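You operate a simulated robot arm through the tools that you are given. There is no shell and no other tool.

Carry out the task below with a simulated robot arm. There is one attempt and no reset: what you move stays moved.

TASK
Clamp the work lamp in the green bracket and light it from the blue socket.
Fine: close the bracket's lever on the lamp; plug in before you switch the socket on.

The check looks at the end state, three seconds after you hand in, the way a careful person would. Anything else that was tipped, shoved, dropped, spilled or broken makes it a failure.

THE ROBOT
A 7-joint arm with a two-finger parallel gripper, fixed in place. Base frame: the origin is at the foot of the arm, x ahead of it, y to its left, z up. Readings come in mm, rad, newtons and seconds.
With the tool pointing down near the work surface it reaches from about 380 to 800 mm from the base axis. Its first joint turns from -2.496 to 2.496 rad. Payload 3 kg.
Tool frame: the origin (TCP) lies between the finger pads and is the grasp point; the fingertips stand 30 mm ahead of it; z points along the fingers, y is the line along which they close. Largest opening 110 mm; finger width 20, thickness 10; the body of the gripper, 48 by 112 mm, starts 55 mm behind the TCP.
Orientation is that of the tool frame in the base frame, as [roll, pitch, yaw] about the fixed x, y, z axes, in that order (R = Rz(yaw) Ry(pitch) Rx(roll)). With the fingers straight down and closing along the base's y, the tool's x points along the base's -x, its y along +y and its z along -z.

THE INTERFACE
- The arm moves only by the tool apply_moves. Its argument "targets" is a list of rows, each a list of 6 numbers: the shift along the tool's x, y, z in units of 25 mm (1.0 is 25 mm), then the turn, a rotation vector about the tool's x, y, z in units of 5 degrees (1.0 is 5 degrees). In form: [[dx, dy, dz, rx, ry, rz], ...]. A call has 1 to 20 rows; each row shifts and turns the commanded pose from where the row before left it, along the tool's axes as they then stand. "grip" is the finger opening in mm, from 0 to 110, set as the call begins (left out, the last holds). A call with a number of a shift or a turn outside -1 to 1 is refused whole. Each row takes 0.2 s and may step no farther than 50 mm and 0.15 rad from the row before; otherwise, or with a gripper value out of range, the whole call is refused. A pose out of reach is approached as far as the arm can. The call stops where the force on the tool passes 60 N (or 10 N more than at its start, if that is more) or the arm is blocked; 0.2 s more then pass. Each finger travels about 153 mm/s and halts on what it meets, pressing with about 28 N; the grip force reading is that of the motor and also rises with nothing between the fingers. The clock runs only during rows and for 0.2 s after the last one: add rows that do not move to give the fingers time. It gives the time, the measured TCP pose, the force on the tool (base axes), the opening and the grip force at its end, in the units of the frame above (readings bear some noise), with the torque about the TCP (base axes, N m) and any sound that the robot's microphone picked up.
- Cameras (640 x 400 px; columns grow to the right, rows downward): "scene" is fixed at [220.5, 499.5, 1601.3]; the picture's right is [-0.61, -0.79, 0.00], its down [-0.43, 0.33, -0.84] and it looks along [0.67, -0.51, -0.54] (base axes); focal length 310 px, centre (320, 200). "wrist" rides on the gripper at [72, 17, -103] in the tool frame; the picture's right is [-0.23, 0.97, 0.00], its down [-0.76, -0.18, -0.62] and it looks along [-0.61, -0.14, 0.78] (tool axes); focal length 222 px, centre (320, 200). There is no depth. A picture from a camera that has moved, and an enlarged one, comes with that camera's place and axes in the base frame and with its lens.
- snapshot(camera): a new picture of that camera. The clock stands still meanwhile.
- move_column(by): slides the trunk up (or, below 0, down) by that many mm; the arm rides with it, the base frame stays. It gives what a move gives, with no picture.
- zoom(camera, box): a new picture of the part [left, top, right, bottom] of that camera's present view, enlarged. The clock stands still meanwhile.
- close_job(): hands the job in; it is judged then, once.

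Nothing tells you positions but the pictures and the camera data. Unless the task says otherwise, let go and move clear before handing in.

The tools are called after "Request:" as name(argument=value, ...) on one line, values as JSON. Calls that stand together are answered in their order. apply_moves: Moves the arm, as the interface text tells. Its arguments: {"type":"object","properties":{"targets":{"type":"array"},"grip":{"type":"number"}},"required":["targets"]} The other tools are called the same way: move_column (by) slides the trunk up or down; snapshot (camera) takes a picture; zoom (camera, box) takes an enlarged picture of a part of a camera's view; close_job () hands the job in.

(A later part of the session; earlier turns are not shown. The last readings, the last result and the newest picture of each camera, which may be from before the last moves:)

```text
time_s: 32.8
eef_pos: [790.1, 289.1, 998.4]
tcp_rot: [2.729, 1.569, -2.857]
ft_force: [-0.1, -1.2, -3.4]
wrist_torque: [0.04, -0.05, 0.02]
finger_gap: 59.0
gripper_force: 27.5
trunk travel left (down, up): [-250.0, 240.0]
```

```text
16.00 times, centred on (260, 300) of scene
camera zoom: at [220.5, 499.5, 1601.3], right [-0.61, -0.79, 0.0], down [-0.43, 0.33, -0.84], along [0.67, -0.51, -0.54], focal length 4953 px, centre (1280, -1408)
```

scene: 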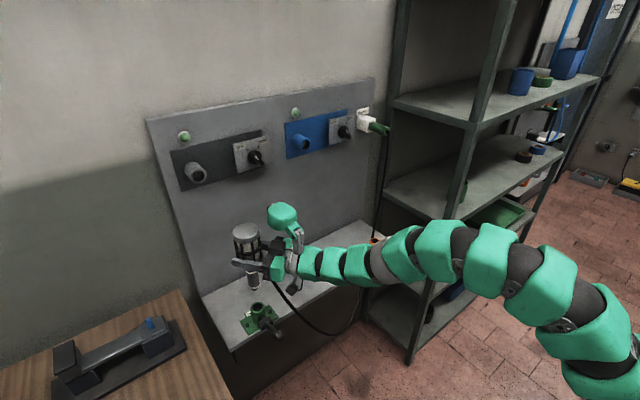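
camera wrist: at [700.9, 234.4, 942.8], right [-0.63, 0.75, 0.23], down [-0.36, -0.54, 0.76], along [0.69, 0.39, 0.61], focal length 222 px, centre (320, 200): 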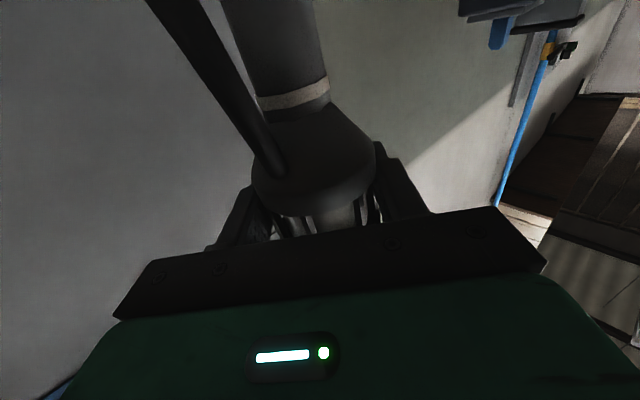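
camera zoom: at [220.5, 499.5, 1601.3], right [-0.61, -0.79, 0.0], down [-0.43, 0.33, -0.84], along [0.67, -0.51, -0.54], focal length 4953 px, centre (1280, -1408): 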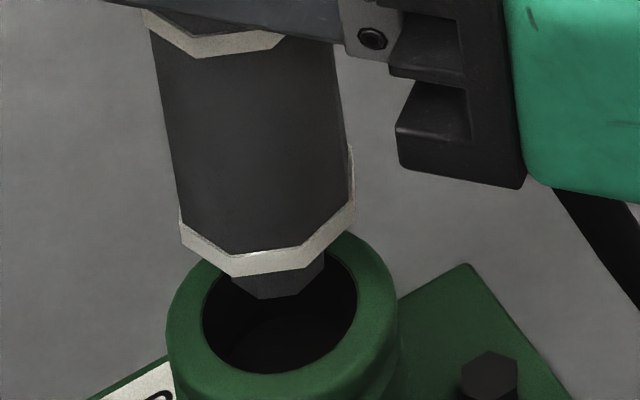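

The spigot is nearly over the bore. I'll make a small sideways correction of about 2.5 mm and lower another 8 mm.

Request:
apply_moves(targets=[[0, -0.097, 0.02, 0, 0, 0], [0.16, 0, 0, 0, 0, 0], [0.16, 0, 0, 0, 0, 0], [0, 0, 0, 0, 0, 0]])

Request:
zoom(camera="scene", box=[246, 288, 274, 313])

```text
time_s: 33.8
eef_pos: [793.2, 286.0, 991.6]
tcp_rot: [2.729, 1.569, -2.858]
ft_force: [0.5, -0.1, -3.4]
wrist_torque: [-0.01, 0.02, 0.01]
finger_gap: 58.8
gripper_force: 27.7
trunk travel left (down, up): [-250.0, 240.0]
```

```text
16.00 times, centred on (260, 300) of scene
camera zoom: at [220.5, 499.5, 1601.3], right [-0.61, -0.79, 0.0], down [-0.43, 0.33, -0.84], along [0.67, -0.51, -0.54], focal length 4953 px, centre (1280, -1408)
```

zoom: 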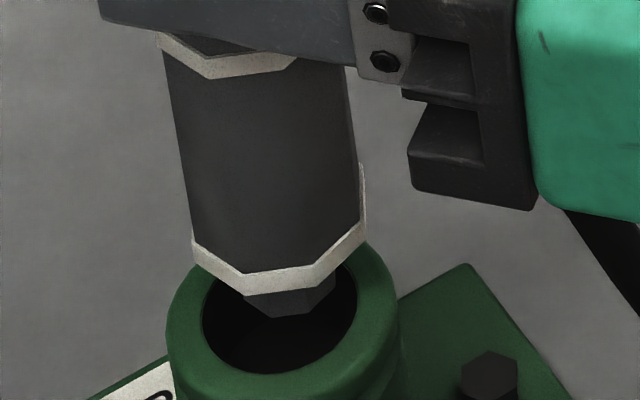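

The spigot is about 8 mm above the rim and about 2 mm to the right of centre in the image. I'll correct that and lower 10 mm so the tip enters the bore.

Request:
apply_moves(targets=[[0, 0.019, 0.089, 0, 0, 0], [0.2, 0, 0, 0, 0, 0], [0.2, 0, 0, 0, 0, 0], [0, 0, 0, 0, 0, 0]])

Request:
zoom(camera="scene", box=[246, 288, 274, 313])

```text
time_s: 34.8
eef_pos: [793.6, 288.1, 982.4]
tcp_rot: [2.486, 1.569, -3.098]
ft_force: [-0.6, 0.3, -2.8]
wrist_torque: [0.02, 0.01, -0.02]
finger_gap: 58.9
gripper_force: 28.7
trunk travel left (down, up): [-250.0, 240.0]
```

```text
16.00 times, centred on (260, 300) of scene
camera zoom: at [220.5, 499.5, 1601.3], right [-0.61, -0.79, 0.0], down [-0.43, 0.33, -0.84], along [0.67, -0.51, -0.54], focal length 4953 px, centre (1280, -1408)
```

zoom: 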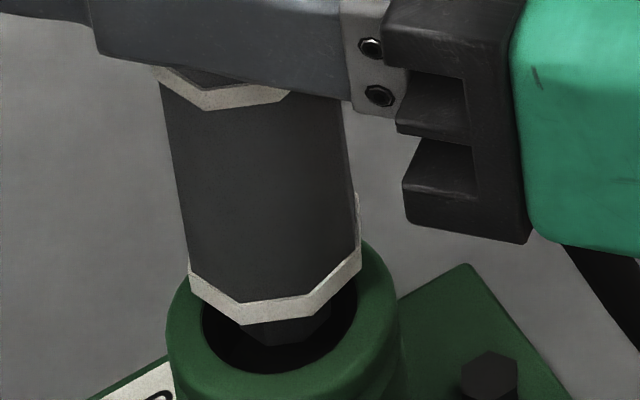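

The spigot is entering the bore with no contact force. I'll continue down 10 mm.

Request:
apply_moves(targets=[[0, 0, 0.03, 0, 0, 0], [0.2, 0, 0, 0, 0, 0], [0.2, 0, 0, 0, 0, 0], [0, 0, 0, 0, 0, 0]])

Request:
zoom(camera="scene", box=[246, 288, 274, 313])

```text
time_s: 35.8
eef_pos: [793.7, 290.5, 974.7]
tcp_rot: [-0.36, 1.568, 0.338]
ft_force: [-5.8, 8.3, 10.8]
wrist_torque: [0.4, 0.79, 0.28]
finger_gap: 59.0
gripper_force: 28.3
trunk travel left (down, up): [-250.0, 240.0]
```

```text
16.00 times, centred on (260, 300) of scene
camera zoom: at [220.5, 499.5, 1601.3], right [-0.61, -0.79, 0.0], down [-0.43, 0.33, -0.84], along [0.67, -0.51, -0.54], focal length 4953 px, centre (1280, -1408)
```

zoom: 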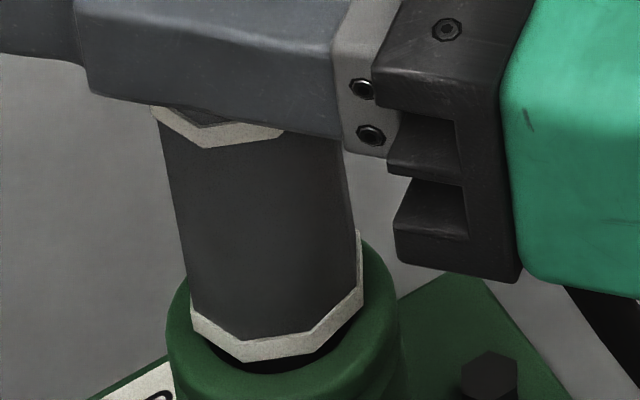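

The tool feels about 10 N upward and a side push toward −x,+y, so the lamp is a few millimetres too far toward the wall and right. I'll lift slightly, shift along the tool's +y, and try again.

Request:
apply_moves(targets=[[-0.16, 0, 0, 0, 0, 0], [0, 0.1, 0, 0, 0, 0], [0.16, 0, 0, 0, 0, 0], [0, 0, 0, 0, 0, 0]])

Request:
zoom(camera="scene", box=[246, 288, 274, 313])

```text
time_s: 36.8
eef_pos: [795.4, 290.8, 973.7]
tcp_rot: [0.149, 1.567, 0.846]
ft_force: [12.0, -0.1, 14.7]
wrist_torque: [0.04, 0.37, 0.07]
finger_gap: 58.9
gripper_force: 27.4
trunk travel left (down, up): [-250.0, 240.0]
```

```text
16.00 times, centred on (260, 300) of scene
camera zoom: at [220.5, 499.5, 1601.3], right [-0.61, -0.79, 0.0], down [-0.43, 0.33, -0.84], along [0.67, -0.51, -0.54], focal length 4953 px, centre (1280, -1408)
```

zoom: 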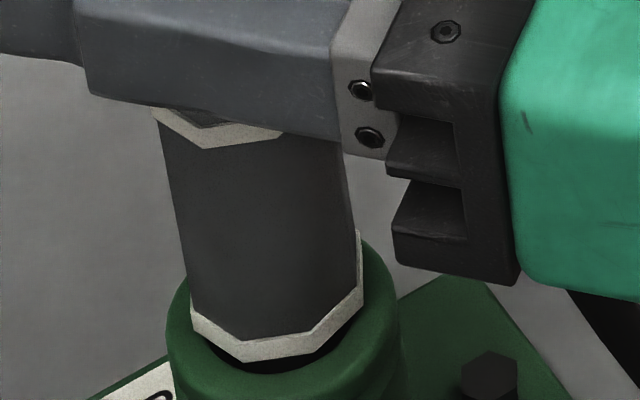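

The lamp is now captured in the bore but not fully down; the picture suggests about 6 mm to go. I'll zero the side load, then press down gently.

Request:
apply_moves(targets=[[-0.04, -0.045, 0.06, 0, 0, 0], [0, 0, 0, 0, 0, 0]])

```text
time_s: 37.4
eef_pos: [794.1, 290.8, 975.4]
tcp_rot: [0.561, 1.57, 1.257]
ft_force: [-5.6, -7.8, 10.1]
wrist_torque: [0.55, -0.03, -0.03]
finger_gap: 58.9
gripper_force: 27.7
trunk travel left (down, up): [-250.0, 240.0]
```

Request:
apply_moves(targets=[[0, -0.014, -0.03, 0, 0, 0], [0, 0, 0, 0, 0, 0]])

Request:
apply_moves(targets=[[0.1, 0, 0, 0, 0, 0], [0, 0, 0, 0, 0, 0]])

Request:
zoom(camera="scene", box=[246, 288, 274, 313])

```text
time_s: 38.0
eef_pos: [794.2, 289.7, 974.5]
tcp_rot: [-0.078, 1.57, 0.618]
ft_force: [-2.4, -1.2, 9.5]
wrist_torque: [0.73, 0.12, -0.17]
finger_gap: 59.1
gripper_force: 28.0
trunk travel left (down, up): [-250.0, 240.0]
```

```text
time_s: 38.5
eef_pos: [793.7, 290.7, 972.2]
tcp_rot: [-0.106, 1.566, 0.593]
ft_force: [5.3, 2.4, 21.0]
wrist_torque: [0.49, 0.27, 0.12]
finger_gap: 59.1
gripper_force: 28.0
trunk travel left (down, up): [-250.0, 240.0]
```

```text
16.00 times, centred on (260, 300) of scene
camera zoom: at [220.5, 499.5, 1601.3], right [-0.61, -0.79, 0.0], down [-0.43, 0.33, -0.84], along [0.67, -0.51, -0.54], focal length 4953 px, centre (1280, -1408)
```

zoom: 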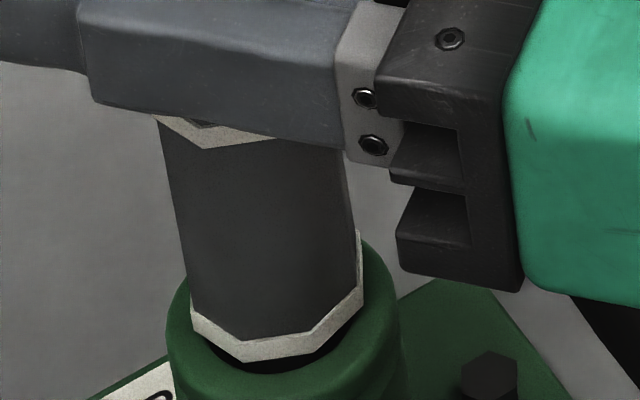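

The lamp didn't go lower under 21 N; the pads slid on it instead. I need to see whether the shoulder is already resting on the rim, so I'm checking the wrist view and a wider scene view.

Request:
zoom(camera="wrist", box=[200, 0, 440, 240])

Request:
zoom(camera="scene", box=[215, 225, 305, 335])

```text
1.67 times, centred on (320, 120) of wrist
camera zoom: at [704.2, 236.6, 900.7], right [-0.63, 0.75, 0.23], down [-0.37, -0.54, 0.76], along [0.69, 0.39, 0.61], focal length 370 px, centre (320, 333)
```

zoom: 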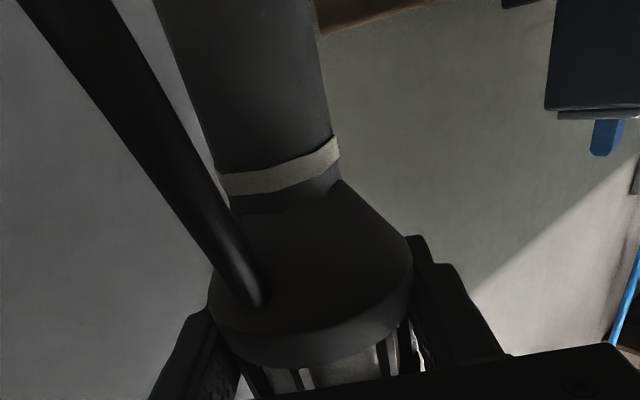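

```text
3.64 times, centred on (260, 280) of scene
camera zoom: at [220.5, 499.5, 1601.3], right [-0.61, -0.79, 0.0], down [-0.43, 0.33, -0.84], along [0.67, -0.51, -0.54], focal length 1126 px, centre (538, -91)
```

zoom: 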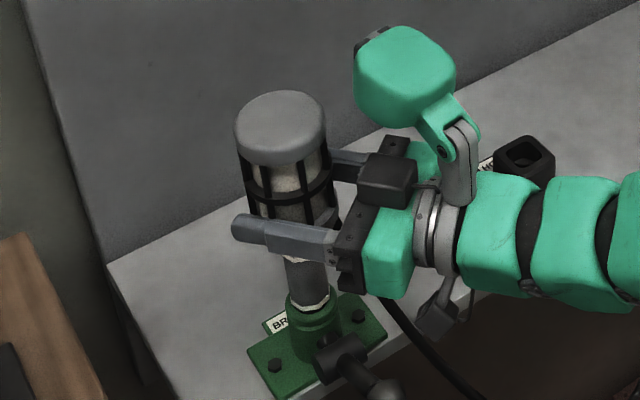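

The measured position puts the lamp axis within about 3 mm of the bore centre, yet the spigot stops about 9 mm in. I'll lift it back out and look closely into the bore and at the spigot's shape.

Request:
apply_moves(targets=[[-0.4, 0, 0, 0, 0, 0], [-0.4, 0, 0, 0, 0, 0], [-0.4, 0, 0, 0, 0, 0], [-0.6, 0, 0, 0, 0, 0], [-0.6, 0, 0, 0, 0, 0], [0, 0, 0, 0, 0, 0]])

Request:
zoom(camera="scene", box=[250, 298, 270, 312])

Request:
zoom(camera="scene", box=[246, 272, 270, 296])

```text
time_s: 40.0
eef_pos: [793.2, 290.3, 1031.7]
tcp_rot: [2.525, 1.568, -3.062]
ft_force: [-0.2, -0.2, -3.5]
wrist_torque: [-0.01, 0.02, 0.01]
finger_gap: 59.2
gripper_force: 28.5
trunk travel left (down, up): [-250.0, 240.0]
```

```text
16.00 times, centred on (260, 305) of scene
camera zoom: at [220.5, 499.5, 1601.3], right [-0.61, -0.79, 0.0], down [-0.43, 0.33, -0.84], along [0.67, -0.51, -0.54], focal length 4953 px, centre (1280, -1480)
```

zoom: 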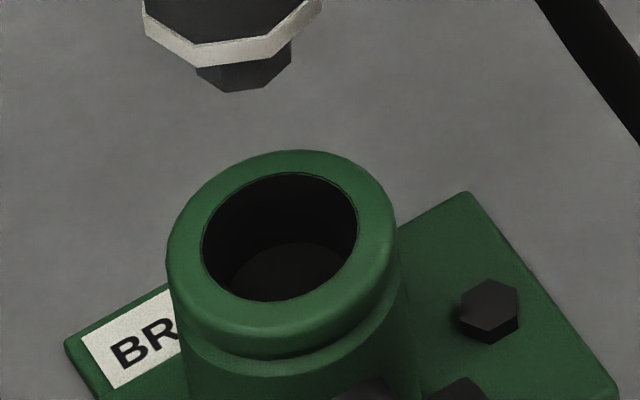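

```text
16.00 times, centred on (258, 284) of scene
camera zoom: at [220.5, 499.5, 1601.3], right [-0.61, -0.79, 0.0], down [-0.43, 0.33, -0.84], along [0.67, -0.51, -0.54], focal length 4953 px, centre (1312, -1144)
```

zoom: 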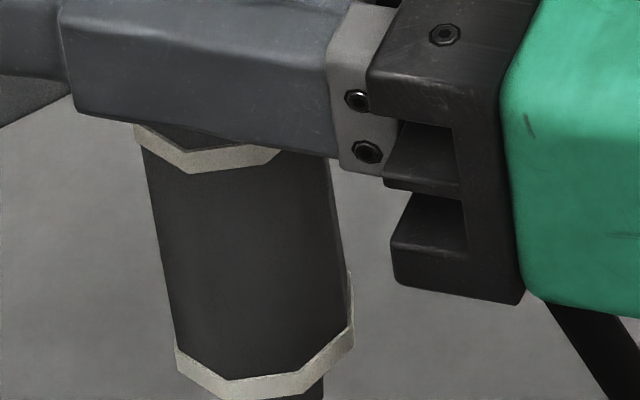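

Request:
zoom(camera="scene", box=[300, 255, 332, 280])

Request:
snapshot(camera="scene")

```text
16.00 times, centred on (316, 268) of scene
camera zoom: at [220.5, 499.5, 1601.3], right [-0.61, -0.79, 0.0], down [-0.43, 0.33, -0.84], along [0.67, -0.51, -0.54], focal length 4953 px, centre (384, -880)
```

zoom: 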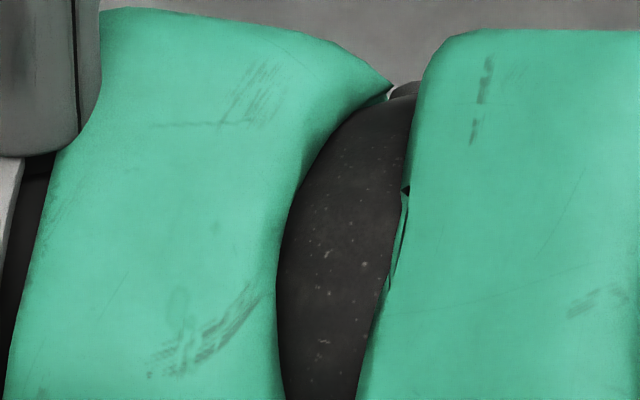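

```text
taken
```

scene: 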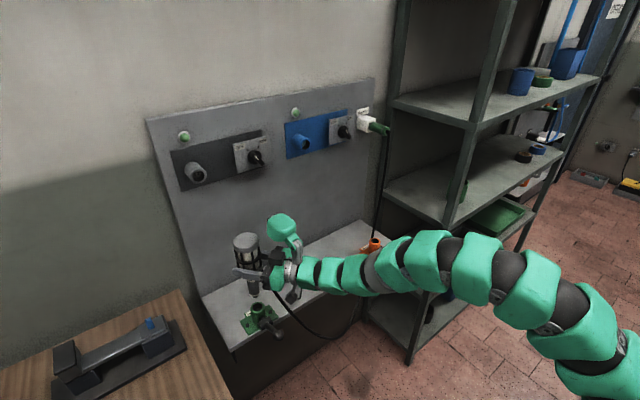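

The bore is clear to about 19 mm by eye, but the wall nearest the camera, where the clamp pin enters, is hidden. I'll shift the lamp 2 mm away from the camera and lower it again.

Request:
apply_moves(targets=[[0, -0.078, 0.017, 0, 0, 0], [0.5, 0, 0, 0, 0, 0], [0.5, 0, 0, 0, 0, 0], [0.5, 0, 0, 0, 0, 0], [0.5, 0, 0, 0, 0, 0], [0, 0, 0, 0, 0, 0]])

Request:
zoom(camera="scene", box=[246, 288, 274, 313])

```text
time_s: 41.4
eef_pos: [795.1, 288.6, 979.9]
tcp_rot: [-1.206, 1.571, -0.507]
ft_force: [-3.0, 0.6, -0.5]
wrist_torque: [-0.04, 0.41, -0.02]
finger_gap: 59.0
gripper_force: 28.2
trunk travel left (down, up): [-250.0, 240.0]
```

```text
16.00 times, centred on (260, 300) of scene
camera zoom: at [220.5, 499.5, 1601.3], right [-0.61, -0.79, 0.0], down [-0.43, 0.33, -0.84], along [0.67, -0.51, -0.54], focal length 4953 px, centre (1280, -1408)
```

zoom: 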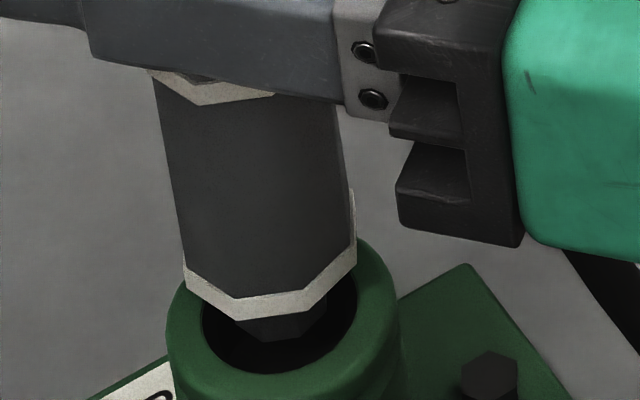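

There's light contact pushing the lamp toward −x. Both tries fit one explanation: the lamp is about 6 mm too far from the scene camera, so the first try had the shoulder resting on the rim off-centre. I'll shift back toward the camera and lower.

Request:
apply_moves(targets=[[-0.1, 0, 0, 0, 0, 0], [0, 0.117, -0.025, 0, 0, 0], [0, 0.117, -0.025, 0, 0, 0], [0.1, 0, 0, 0, 0, 0], [0, 0, 0, 0, 0, 0]])

Request:
zoom(camera="scene", box=[246, 288, 274, 313])

```text
time_s: 42.5
eef_pos: [791.0, 291.9, 980.5]
tcp_rot: [2.544, 1.57, -3.045]
ft_force: [0.1, -0.1, -4.2]
wrist_torque: [0.03, -0.01, 0.04]
finger_gap: 59.2
gripper_force: 28.2
trunk travel left (down, up): [-250.0, 240.0]
```

```text
16.00 times, centred on (260, 300) of scene
camera zoom: at [220.5, 499.5, 1601.3], right [-0.61, -0.79, 0.0], down [-0.43, 0.33, -0.84], along [0.67, -0.51, -0.54], focal length 4953 px, centre (1280, -1408)
```

zoom: 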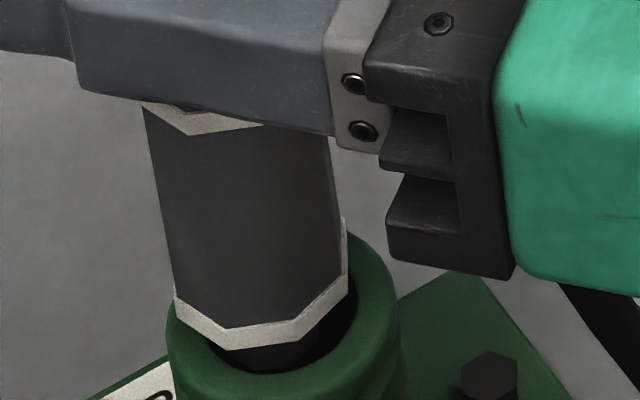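

No contact now. The lamp needs about 2.6 mm more to the right in the image, so I'll correct that and lower 5 mm.

Request:
apply_moves(targets=[[0, -0.022, -0.102, 0, 0, 0], [0.1, 0, 0, 0, 0, 0], [0.1, 0, 0, 0, 0, 0], [0, 0, 0, 0, 0, 0]])

Request:
zoom(camera="scene", box=[246, 288, 274, 313])

```text
time_s: 43.5
eef_pos: [789.0, 290.4, 974.9]
tcp_rot: [-0.837, 1.57, -0.14]
ft_force: [-1.1, -0.1, -3.7]
wrist_torque: [0.01, 0.01, 0.01]
finger_gap: 58.9
gripper_force: 27.3
trunk travel left (down, up): [-250.0, 240.0]
```

```text
16.00 times, centred on (260, 300) of scene
camera zoom: at [220.5, 499.5, 1601.3], right [-0.61, -0.79, 0.0], down [-0.43, 0.33, -0.84], along [0.67, -0.51, -0.54], focal length 4953 px, centre (1280, -1408)
```

zoom: 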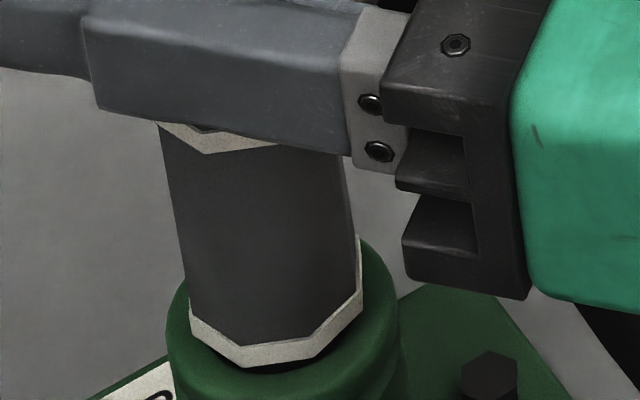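

The lamp is aligned to within about 1 mm and still free. I'll lower another 5 mm.

Request:
apply_moves(targets=[[0.1, 0, 0, 0, 0, 0], [0.1, 0, 0, 0, 0, 0], [0, 0, 0, 0, 0, 0]])

Request:
zoom(camera="scene", box=[246, 288, 274, 313])

```text
time_s: 44.4
eef_pos: [790.2, 290.9, 972.8]
tcp_rot: [-0.091, 1.568, 0.606]
ft_force: [6.0, 1.3, 13.8]
wrist_torque: [-0.11, 0.34, 0.15]
finger_gap: 59.1
gripper_force: 28.2
trunk travel left (down, up): [-250.0, 240.0]
```

```text
16.00 times, centred on (260, 300) of scene
camera zoom: at [220.5, 499.5, 1601.3], right [-0.61, -0.79, 0.0], down [-0.43, 0.33, -0.84], along [0.67, -0.51, -0.54], focal length 4953 px, centre (1280, -1408)
```

zoom: 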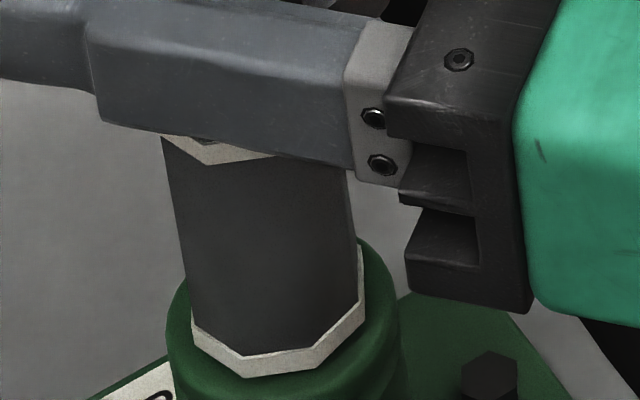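

The shoulder now rests on the rim and the spigot is centred to within 1 mm. I'll relieve the residual load before letting go.

Request:
apply_moves(targets=[[-0.09, -0.015, 0.03, 0, 0, 0], [0, 0, 0, 0, 0, 0]])

Request:
zoom(camera="scene", box=[215, 225, 305, 335])

```text
time_s: 45.0
eef_pos: [790.1, 290.9, 971.4]
tcp_rot: [2.66, 1.568, -2.925]
ft_force: [-5.5, -3.9, 3.9]
wrist_torque: [0.46, -0.3, 0.02]
finger_gap: 59.0
gripper_force: 27.6
trunk travel left (down, up): [-250.0, 240.0]
```

```text
3.64 times, centred on (260, 280) of scene
camera zoom: at [220.5, 499.5, 1601.3], right [-0.61, -0.79, 0.0], down [-0.43, 0.33, -0.84], along [0.67, -0.51, -0.54], focal length 1126 px, centre (538, -91)
```

zoom: 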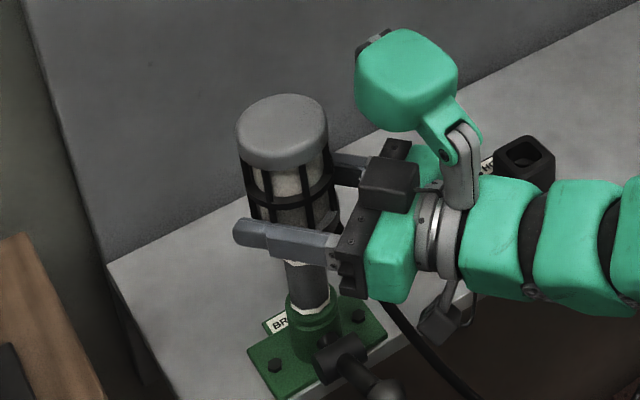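

The lamp stands on the bracket. I'll open the fingers and check that it stays put before retreating.

Request:
apply_moves(targets=[[-0.02, 0, -0.018, 0, 0, 0], [0, 0, 0, 0, 0, 0]])

Request:
apply_moves(targets=[[0, 0, 0, 0, 0, 0], [0, 0, 0, 0, 0, 0], [0, 0, 0, 0, 0, 0]], grip=75)

Request:
zoom(camera="scene", box=[215, 225, 305, 335])

Request:
zoom(camera="scene", box=[246, 288, 274, 313])

```text
time_s: 45.5
eef_pos: [789.7, 291.5, 973.8]
tcp_rot: [2.736, 1.57, -2.847]
ft_force: [-4.9, -2.2, -2.2]
wrist_torque: [0.51, -0.35, -0.04]
finger_gap: 58.8
gripper_force: 28.5
trunk travel left (down, up): [-250.0, 240.0]
```

```text
time_s: 46.4
eef_pos: [789.4, 290.8, 972.3]
tcp_rot: [-0.889, 1.57, -0.192]
ft_force: [0.1, -0.2, -0.4]
wrist_torque: [0.03, 0.02, -0.03]
finger_gap: 75.0
gripper_force: 0.0
trunk travel left (down, up): [-250.0, 240.0]
```

```text
3.64 times, centred on (260, 280) of scene
camera zoom: at [220.5, 499.5, 1601.3], right [-0.61, -0.79, 0.0], down [-0.43, 0.33, -0.84], along [0.67, -0.51, -0.54], focal length 1126 px, centre (538, -91)
```

zoom: 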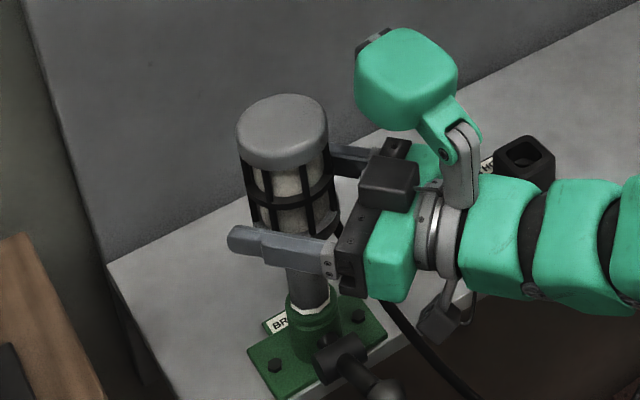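

```text
16.00 times, centred on (260, 300) of scene
camera zoom: at [220.5, 499.5, 1601.3], right [-0.61, -0.79, 0.0], down [-0.43, 0.33, -0.84], along [0.67, -0.51, -0.54], focal length 4953 px, centre (1280, -1408)
```

zoom: 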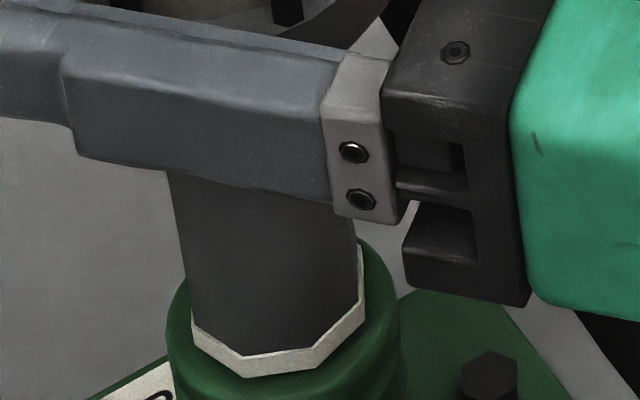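

The lamp stands on its own. I'm opening fully and backing straight away.

Request:
apply_moves(targets=[[0, 0, 0, 0, 0, 0], [0, 0, 0, 0, 0, 0], [0, 0, -0.5, 0, 0, 0], [0, 0, -0.7, 0, 0, 0], [0, 0, -0.9, 0, 0, 0], [0, 0, -0.9, 0, 0, 0], [0, 0, -0.9, 0, 0, 0], [0, 0, -0.9, 0, 0, 0], [0, 0, -0.9, 0, 0, 0]], grip=110)

Request:
snapshot(camera="scene")

Request:
zoom(camera="scene", box=[215, 225, 305, 345])

Request:
snapshot(camera="wrist")

```text
time_s: 48.4
eef_pos: [680.8, 200.1, 972.7]
tcp_rot: [2.008, 1.568, 2.709]
ft_force: [-0.1, 0.0, 0.6]
wrist_torque: [-0.04, -0.03, 0.04]
finger_gap: 110.1
gripper_force: 0.1
trunk travel left (down, up): [-250.0, 240.0]
```

```text
taken
```

scene: 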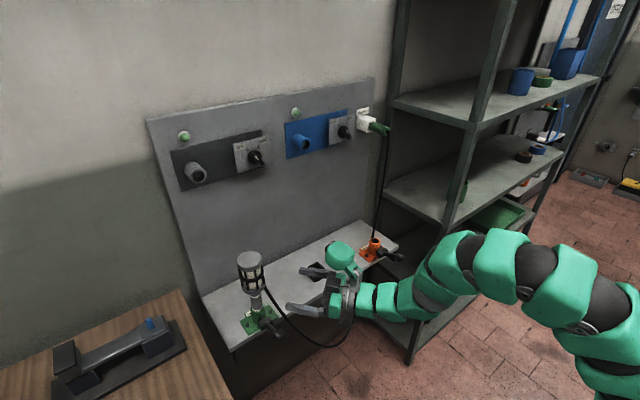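

```text
3.33 times, centred on (260, 285) of scene
camera zoom: at [220.5, 499.5, 1601.3], right [-0.61, -0.79, 0.0], down [-0.43, 0.33, -0.84], along [0.67, -0.51, -0.54], focal length 1032 px, centre (520, -83)
```

zoom: 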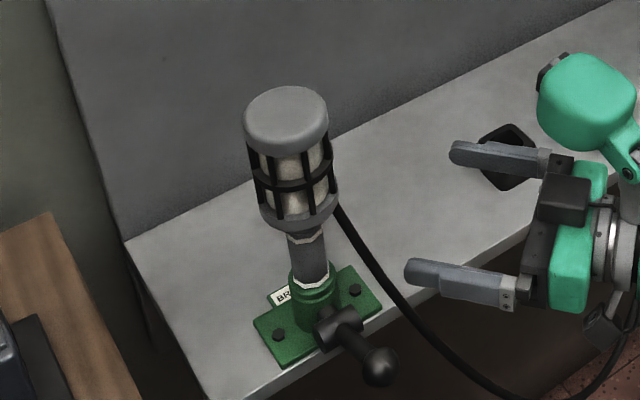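

```text
taken
camera wrist: at [591.1, 146.6, 902.0], right [-0.63, 0.75, 0.23], down [-0.36, -0.54, 0.76], along [0.69, 0.39, 0.61], focal length 222 px, centre (320, 200)
```

wrist: 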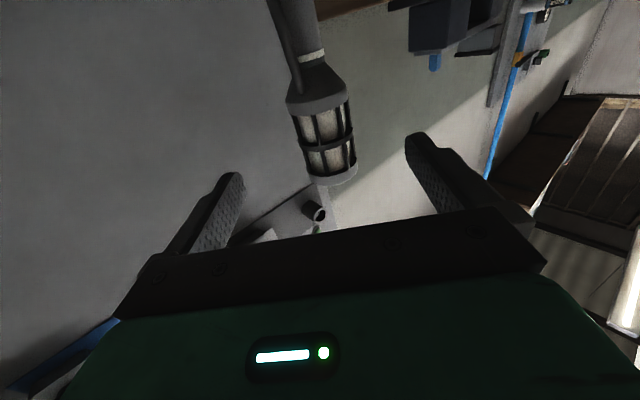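

The lamp stands upright in the bracket and nothing else was disturbed. Next is the lever: I'll turn the tool to yaw 0, pitched 45° down, close the fingers and move above the lever ball.

Request:
apply_moves(targets=[[0, 0, -0.6, 0, 0, 0], [0, 0, -0.6, 1, 0, 0], [0, 0, 0, 1, 0, 0], [0, 0, 0, 1, 0, 0], [0, 0, 0, 1, 0, 0], [0, 0, 0, 1, 0, 0], [0, 0, 0, 1, 0, 0], [0, 0, 0, 1, 0, 0], [0, 0, 0, 1, 0, 0], [0, 0, 0, 0, 1, 0], [0, 0, 0, 0, 1, 0], [0, 0, 0, 0, 1, 0], [0, 0, 0, 0, 1, 0], [0, 0, 0, 0, 1, 0], [0, 0, 0, 0, 1, 0], [0, 0, 0, 0, 1, 0], [0, 0, 0, 0, 1, 0], [0, 0, 0, 0, 1, 0]], grip=0)

Request:
snapshot(camera="wrist")

Request:
snapshot(camera="scene")

```text
time_s: 52.1
eef_pos: [657.6, 179.2, 972.6]
tcp_rot: [3.14, 0.783, 3.141]
ft_force: [0.1, 0.0, 0.1]
wrist_torque: [-0.02, 0.0, -0.01]
finger_gap: 0.3
gripper_force: 27.7
trunk travel left (down, up): [-250.0, 240.0]
```

```text
taken
camera wrist: at [533.4, 196.4, 995.5], right [0.16, 0.97, 0.16], down [0.1, -0.18, 0.98], along [0.98, -0.14, -0.13], focal length 222 px, centre (320, 200)
```

wrist: 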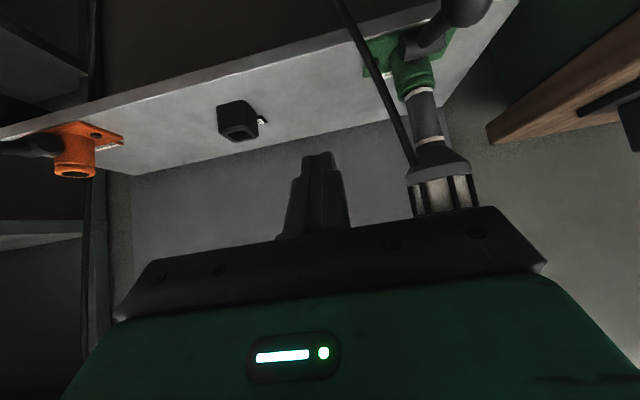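

```text
taken
```

scene: 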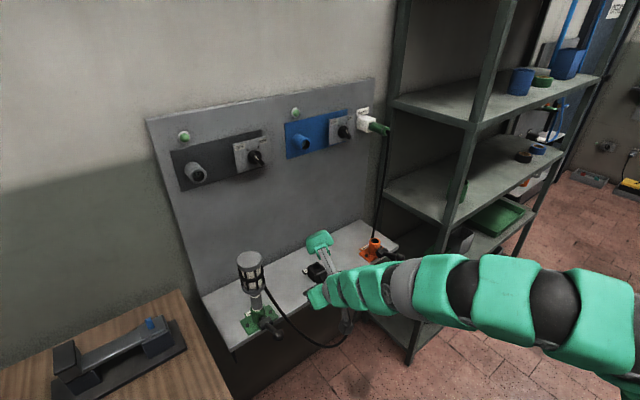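

Request:
apply_moves(targets=[[0.337, 0.896, -0.088, 0, 0, 0], [0.337, 0.896, -0.088, 0, 0, 0], [0.337, 0.896, -0.088, 0, 0, 0], [0.337, 0.896, -0.088, 0, 0, 0], [0.337, 0.896, -0.088, 0, 0, 0]])

Request:
snapshot(camera="wrist")

Request:
zoom(camera="scene", box=[225, 255, 315, 355])

```text
time_s: 53.4
eef_pos: [619.7, 292.5, 951.3]
tcp_rot: [3.141, 0.784, 3.141]
ft_force: [1.1, 0.5, -0.7]
wrist_torque: [0.06, 0.04, 0.02]
finger_gap: 0.3
gripper_force: 28.7
trunk travel left (down, up): [-250.0, 240.0]
```

```text
taken
camera wrist: at [495.9, 308.8, 973.6], right [0.16, 0.97, 0.16], down [0.1, -0.18, 0.98], along [0.98, -0.14, -0.12], focal length 222 px, centre (320, 200)
```

wrist: 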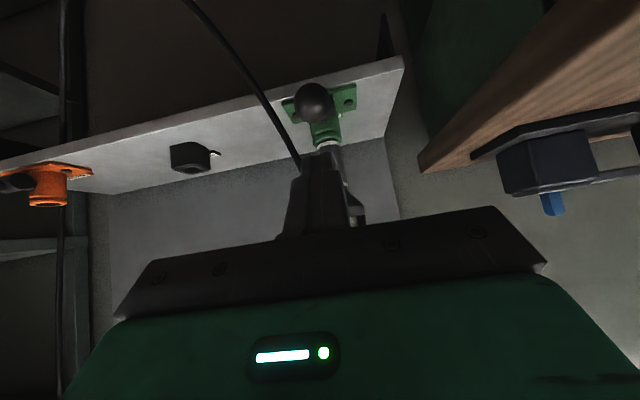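

```text
4.00 times, centred on (270, 305) of scene
camera zoom: at [220.5, 499.5, 1601.3], right [-0.61, -0.79, 0.0], down [-0.43, 0.33, -0.84], along [0.67, -0.51, -0.54], focal length 1238 px, centre (520, -220)
```

zoom: 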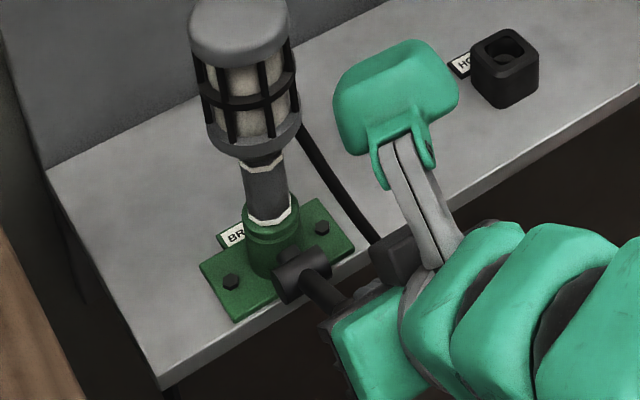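

Request:
zoom(camera="wrist", box=[250, 60, 400, 165])

Request:
zoom(camera="scene", box=[352, 232, 412, 272])

```text
3.81 times, centred on (325, 112) of wrist
camera zoom: at [495.9, 308.8, 973.6], right [0.16, 0.97, 0.16], down [0.1, -0.18, 0.98], along [0.98, -0.14, -0.12], focal length 846 px, centre (301, 533)
```

zoom: 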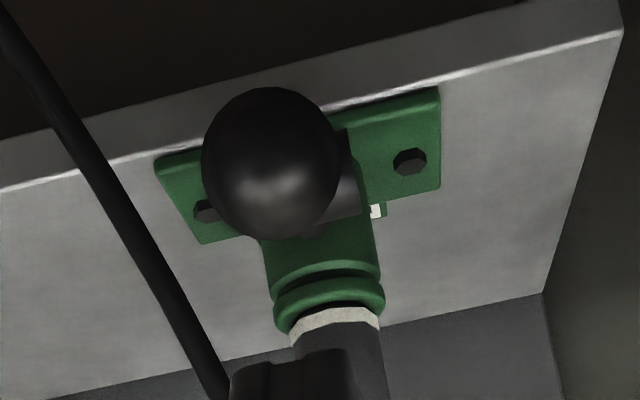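

```text
10.00 times, centred on (382, 252) of scene
camera zoom: at [220.5, 499.5, 1601.3], right [-0.61, -0.79, 0.0], down [-0.43, 0.33, -0.84], along [0.67, -0.51, -0.54], focal length 3096 px, centre (-300, -320)
```

zoom: 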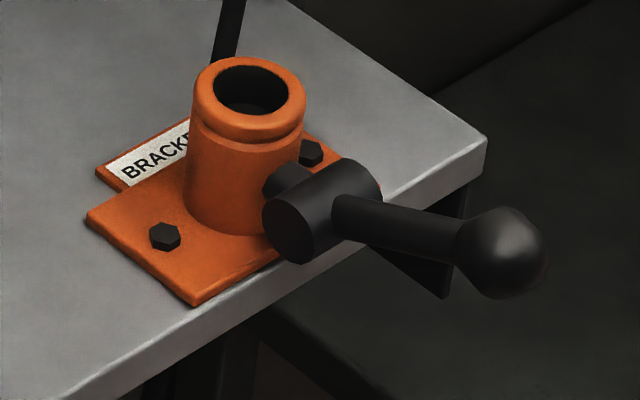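

The ball is centred near (673, 290, 868), and the pivot geometry means a downward push on it closes the lever. I'll level the tool so the undersides of the closed fingers press straight down, then lower onto the ball in small steps.

Request:
apply_moves(targets=[[0, 0, 0, 0, -1, 0], [0, 0, 0, 0, -1, 0], [0, 0, 0, 0, -1, 0], [0, 0, 0, 0, -1, 0], [0, 0, 0, 0, -1, 0], [0, 0, 0, 0, -1, 0], [0, 0, 0, 0, -1, 0], [0, 0, 0, 0, -1, 0], [0, 0, 0, 0, -1, 0], [0.6, -0.04, 0.7, 0, 0, 0], [0.8, -0.04, 0.7, 0, 0, 0], [0, 0, 0, 0, 0, 0]])

Request:
zoom(camera="scene", box=[225, 255, 315, 355])

Request:
snapshot(camera="wrist")

```text
time_s: 56.0
eef_pos: [655.6, 289.2, 915.1]
tcp_rot: [-0.74, 1.57, -0.738]
ft_force: [-0.3, 1.1, -0.1]
wrist_torque: [0.02, -0.02, 0.03]
finger_gap: 0.0
gripper_force: 28.0
trunk travel left (down, up): [-250.0, 240.0]
```

```text
4.00 times, centred on (270, 305) of scene
camera zoom: at [220.5, 499.5, 1601.3], right [-0.61, -0.79, 0.0], down [-0.43, 0.33, -0.84], along [0.67, -0.51, -0.54], focal length 1238 px, centre (520, -220)
```

zoom: 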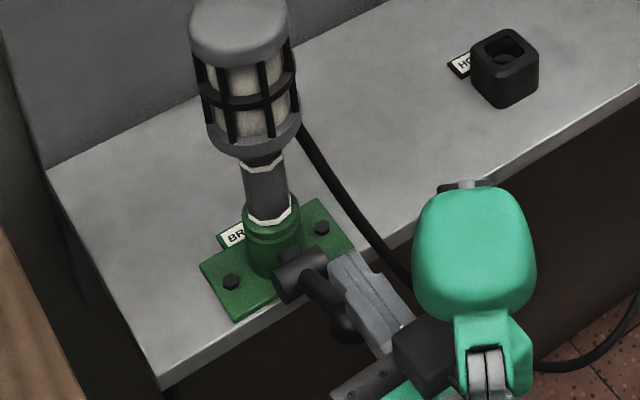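

```text
taken
camera wrist: at [552.1, 305.9, 843.8], right [0.0, 0.97, 0.23], down [-0.62, -0.18, 0.76], along [0.78, -0.14, 0.61], focal length 222 px, centre (320, 200)
```

wrist: 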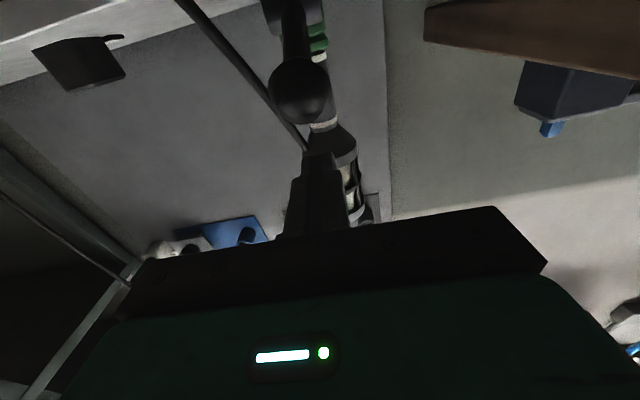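

Ball and finger are aligned to within about 1 mm in y. I'm lowering until the fingers press on the ball.

Request:
apply_moves(targets=[[0.4, 0.03, 0, 0, 0, 0], [0.4, 0, 0, 0, 0, 0], [0.2, 0, 0, 0, 0, 0], [0, 0, 0, 0, 0, 0]])

Request:
apply_moves(targets=[[0.2, 0, 0, 0, 0, 0], [0.2, 0, 0, 0, 0, 0], [0, 0, 0, 0, 0, 0]])

Request:
snapshot(camera="wrist")

Request:
zoom(camera="scene", box=[225, 255, 315, 355])

```text
time_s: 57.0
eef_pos: [655.1, 290.3, 890.5]
tcp_rot: [-1.717, 1.57, -1.715]
ft_force: [0.2, -0.1, 0.1]
wrist_torque: [-0.02, 0.05, -0.01]
finger_gap: 0.0
gripper_force: 27.8
trunk travel left (down, up): [-250.0, 240.0]
```

```text
time_s: 57.8
eef_pos: [654.7, 291.0, 881.5]
tcp_rot: [0.046, 1.57, 0.043]
ft_force: [-0.2, -0.6, -0.1]
wrist_torque: [0.04, -0.02, 0.01]
finger_gap: 0.5
gripper_force: 27.4
trunk travel left (down, up): [-250.0, 240.0]
```

```text
taken
camera wrist: at [551.9, 307.5, 809.3], right [0.0, 0.97, 0.23], down [-0.62, -0.18, 0.76], along [0.78, -0.14, 0.61], focal length 222 px, centre (320, 200)
```

wrist: 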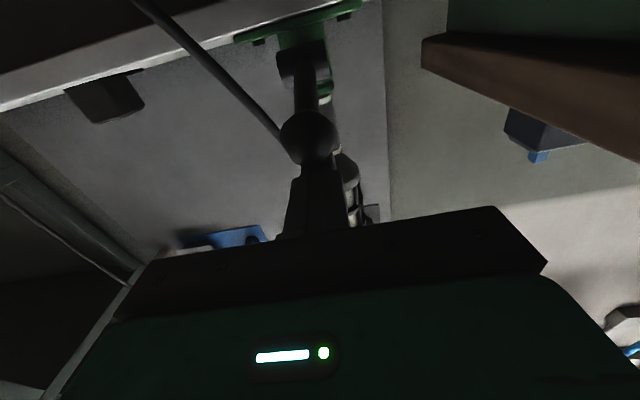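

```text
4.00 times, centred on (270, 305) of scene
camera zoom: at [220.5, 499.5, 1601.3], right [-0.61, -0.79, 0.0], down [-0.43, 0.33, -0.84], along [0.67, -0.51, -0.54], focal length 1238 px, centre (520, -220)
```

zoom: 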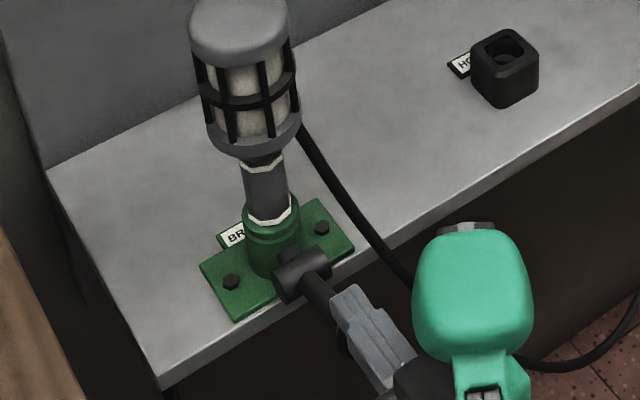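

The ball is moving down under the fingers with almost no resistance, so down is a free direction. I'll continue lowering while watching for resistance.

Request:
apply_moves(targets=[[0.4, 0, 0, 0, 0, 0], [0.4, 0, 0, 0, 0, 0], [0, 0, 0, 0, 0, 0]])

Request:
apply_moves(targets=[[0.4, 0, 0, 0, 0, 0], [0.4, 0, 0, 0, 0, 0], [0, 0, 0, 0, 0, 0]])

Request:
snapshot(camera="wrist")

Request:
zoom(camera="scene", box=[225, 255, 315, 355])

```text
time_s: 58.5
eef_pos: [655.4, 289.8, 862.6]
tcp_rot: [0.164, 1.569, 0.165]
ft_force: [0.0, 0.0, 0.0]
wrist_torque: [0.02, 0.01, 0.0]
finger_gap: 0.0
gripper_force: 27.6
trunk travel left (down, up): [-250.0, 240.0]
```

```text
time_s: 59.4
eef_pos: [654.0, 289.0, 840.7]
tcp_rot: [0.368, 1.571, 0.37]
ft_force: [-0.3, 0.3, 0.9]
wrist_torque: [0.0, -0.01, -0.01]
finger_gap: 0.1
gripper_force: 27.8
trunk travel left (down, up): [-250.0, 240.0]
```

```text
taken
camera wrist: at [551.2, 307.0, 769.4], right [0.0, 0.97, 0.23], down [-0.62, -0.18, 0.76], along [0.78, -0.14, 0.61], focal length 222 px, centre (320, 200)
```

wrist: 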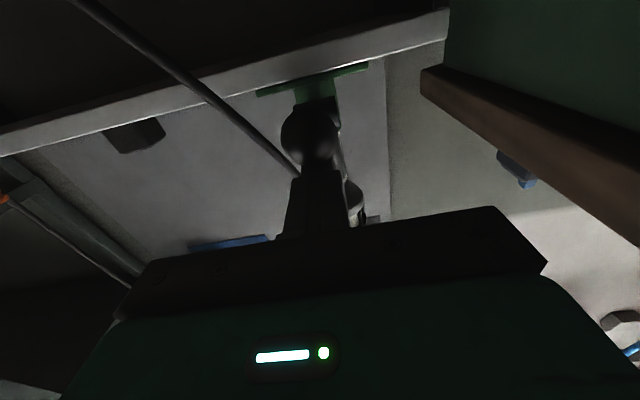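

```text
4.00 times, centred on (270, 305) of scene
camera zoom: at [220.5, 499.5, 1601.3], right [-0.61, -0.79, 0.0], down [-0.43, 0.33, -0.84], along [0.67, -0.51, -0.54], focal length 1238 px, centre (520, -220)
```

zoom: 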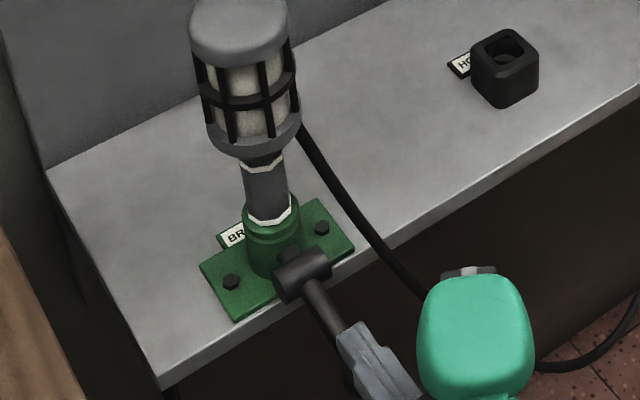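

Request:
apply_moves(targets=[[0.4, 0, 0, 0, 0, 0], [0.4, 0, 0, 0, 0, 0], [0, 0, 0, 0, 0, 0]])

Request:
apply_moves(targets=[[0.4, 0, 0.03, 0, 0, 0], [0.4, 0, 0.03, 0, 0, 0], [0, 0, 0, 0, 0, 0]])

Request:
snapshot(camera="wrist")

Request:
zoom(camera="scene", box=[225, 265, 315, 365])

```text
time_s: 60.1
eef_pos: [655.0, 290.9, 821.2]
tcp_rot: [-0.354, 1.57, -0.357]
ft_force: [-0.7, -0.3, -0.2]
wrist_torque: [0.03, 0.0, 0.02]
finger_gap: 0.2
gripper_force: 28.3
trunk travel left (down, up): [-250.0, 240.0]
```

```text
time_s: 61.0
eef_pos: [655.6, 290.5, 804.8]
tcp_rot: [0.429, 1.562, 0.429]
ft_force: [7.9, -2.3, 40.3]
wrist_torque: [-0.03, -1.04, -0.48]
finger_gap: 0.2
gripper_force: 28.2
trunk travel left (down, up): [-250.0, 240.0]
```

```text
taken
camera wrist: at [552.9, 308.3, 733.7], right [0.0, 0.97, 0.23], down [-0.63, -0.18, 0.76], along [0.78, -0.14, 0.61], focal length 222 px, centre (320, 200)
```

wrist: 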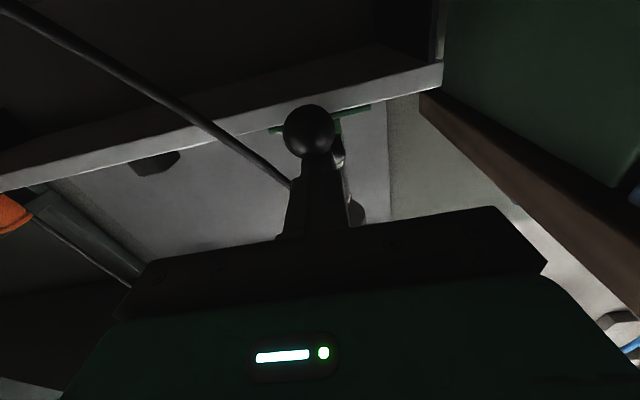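

```text
4.00 times, centred on (270, 315) of scene
camera zoom: at [220.5, 499.5, 1601.3], right [-0.61, -0.79, 0.0], down [-0.43, 0.33, -0.84], along [0.67, -0.51, -0.54], focal length 1238 px, centre (520, -260)
```

zoom: 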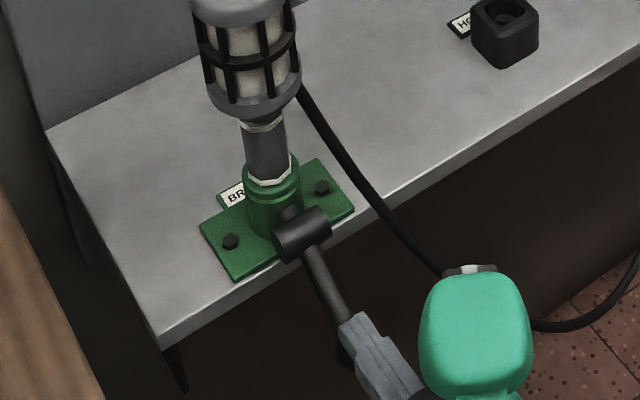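

The lever now resists with 40 N at about 25° below horizontal, so it's either engaging the cam or at its stop. I'll press slightly more and see whether it moves, and check for sounds.

Request:
apply_moves(targets=[[0.06, 0, 0, 0, 0, 0], [0, 0, 0, 0, 0, 0]])

Request:
zoom(camera="scene", box=[240, 280, 290, 330])

```text
time_s: 61.6
eef_pos: [657.5, 292.5, 806.9]
tcp_rot: [0.426, 1.555, 0.425]
ft_force: [-1.0, -2.4, 20.4]
wrist_torque: [-0.02, -0.47, 0.19]
finger_gap: 0.0
gripper_force: 28.0
trunk travel left (down, up): [-250.0, 240.0]
stopped in row 2: the force on the tool passed its limit at 62 N (the readings are from after the stop); the commanded pose is now the measured one
```

```text
8.00 times, centred on (265, 305) of scene
camera zoom: at [220.5, 499.5, 1601.3], right [-0.61, -0.79, 0.0], down [-0.43, 0.33, -0.84], along [0.67, -0.51, -0.54], focal length 2476 px, centre (760, -640)
```

zoom: 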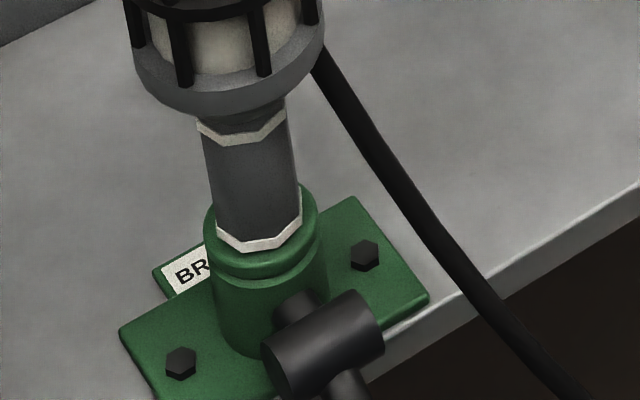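

The lever hits a firm stop at about 25° below horizontal. I'll raise the fingers and see whether it stays there.

Request:
apply_moves(targets=[[-0.4, 0, 0, 0, 0, 0], [-0.6, 0, 0, 0, 0, 0], [-0.8, 0, -0.4, 0, 0, 0], [-0.8, 0, -0.8, 0, 0, 0], [-0.8, 0, -0.8, 0, 0, 0], [-0.8, 0, -0.8, 0, 0, 0]])

Request:
snapshot(camera="wrist")

Request:
zoom(camera="scene", box=[225, 255, 315, 355])

```text
time_s: 63.0
eef_pos: [585.9, 290.4, 906.9]
tcp_rot: [0.488, 1.561, 0.489]
ft_force: [0.7, 0.7, 0.0]
wrist_torque: [0.02, -0.01, 0.02]
finger_gap: 0.0
gripper_force: 28.3
trunk travel left (down, up): [-250.0, 240.0]
```

```text
taken
camera wrist: at [483.9, 308.0, 834.7], right [0.0, 0.97, 0.23], down [-0.63, -0.18, 0.76], along [0.78, -0.14, 0.61], focal length 222 px, centre (320, 200)
```

wrist: 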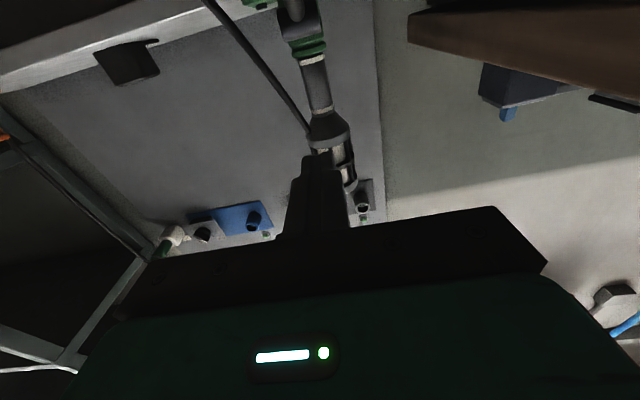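

```text
4.00 times, centred on (270, 305) of scene
camera zoom: at [220.5, 499.5, 1601.3], right [-0.61, -0.79, 0.0], down [-0.43, 0.33, -0.84], along [0.67, -0.51, -0.54], focal length 1238 px, centre (520, -220)
```

zoom: 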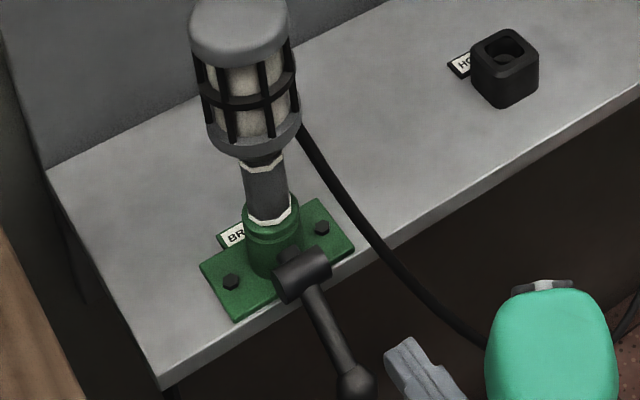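

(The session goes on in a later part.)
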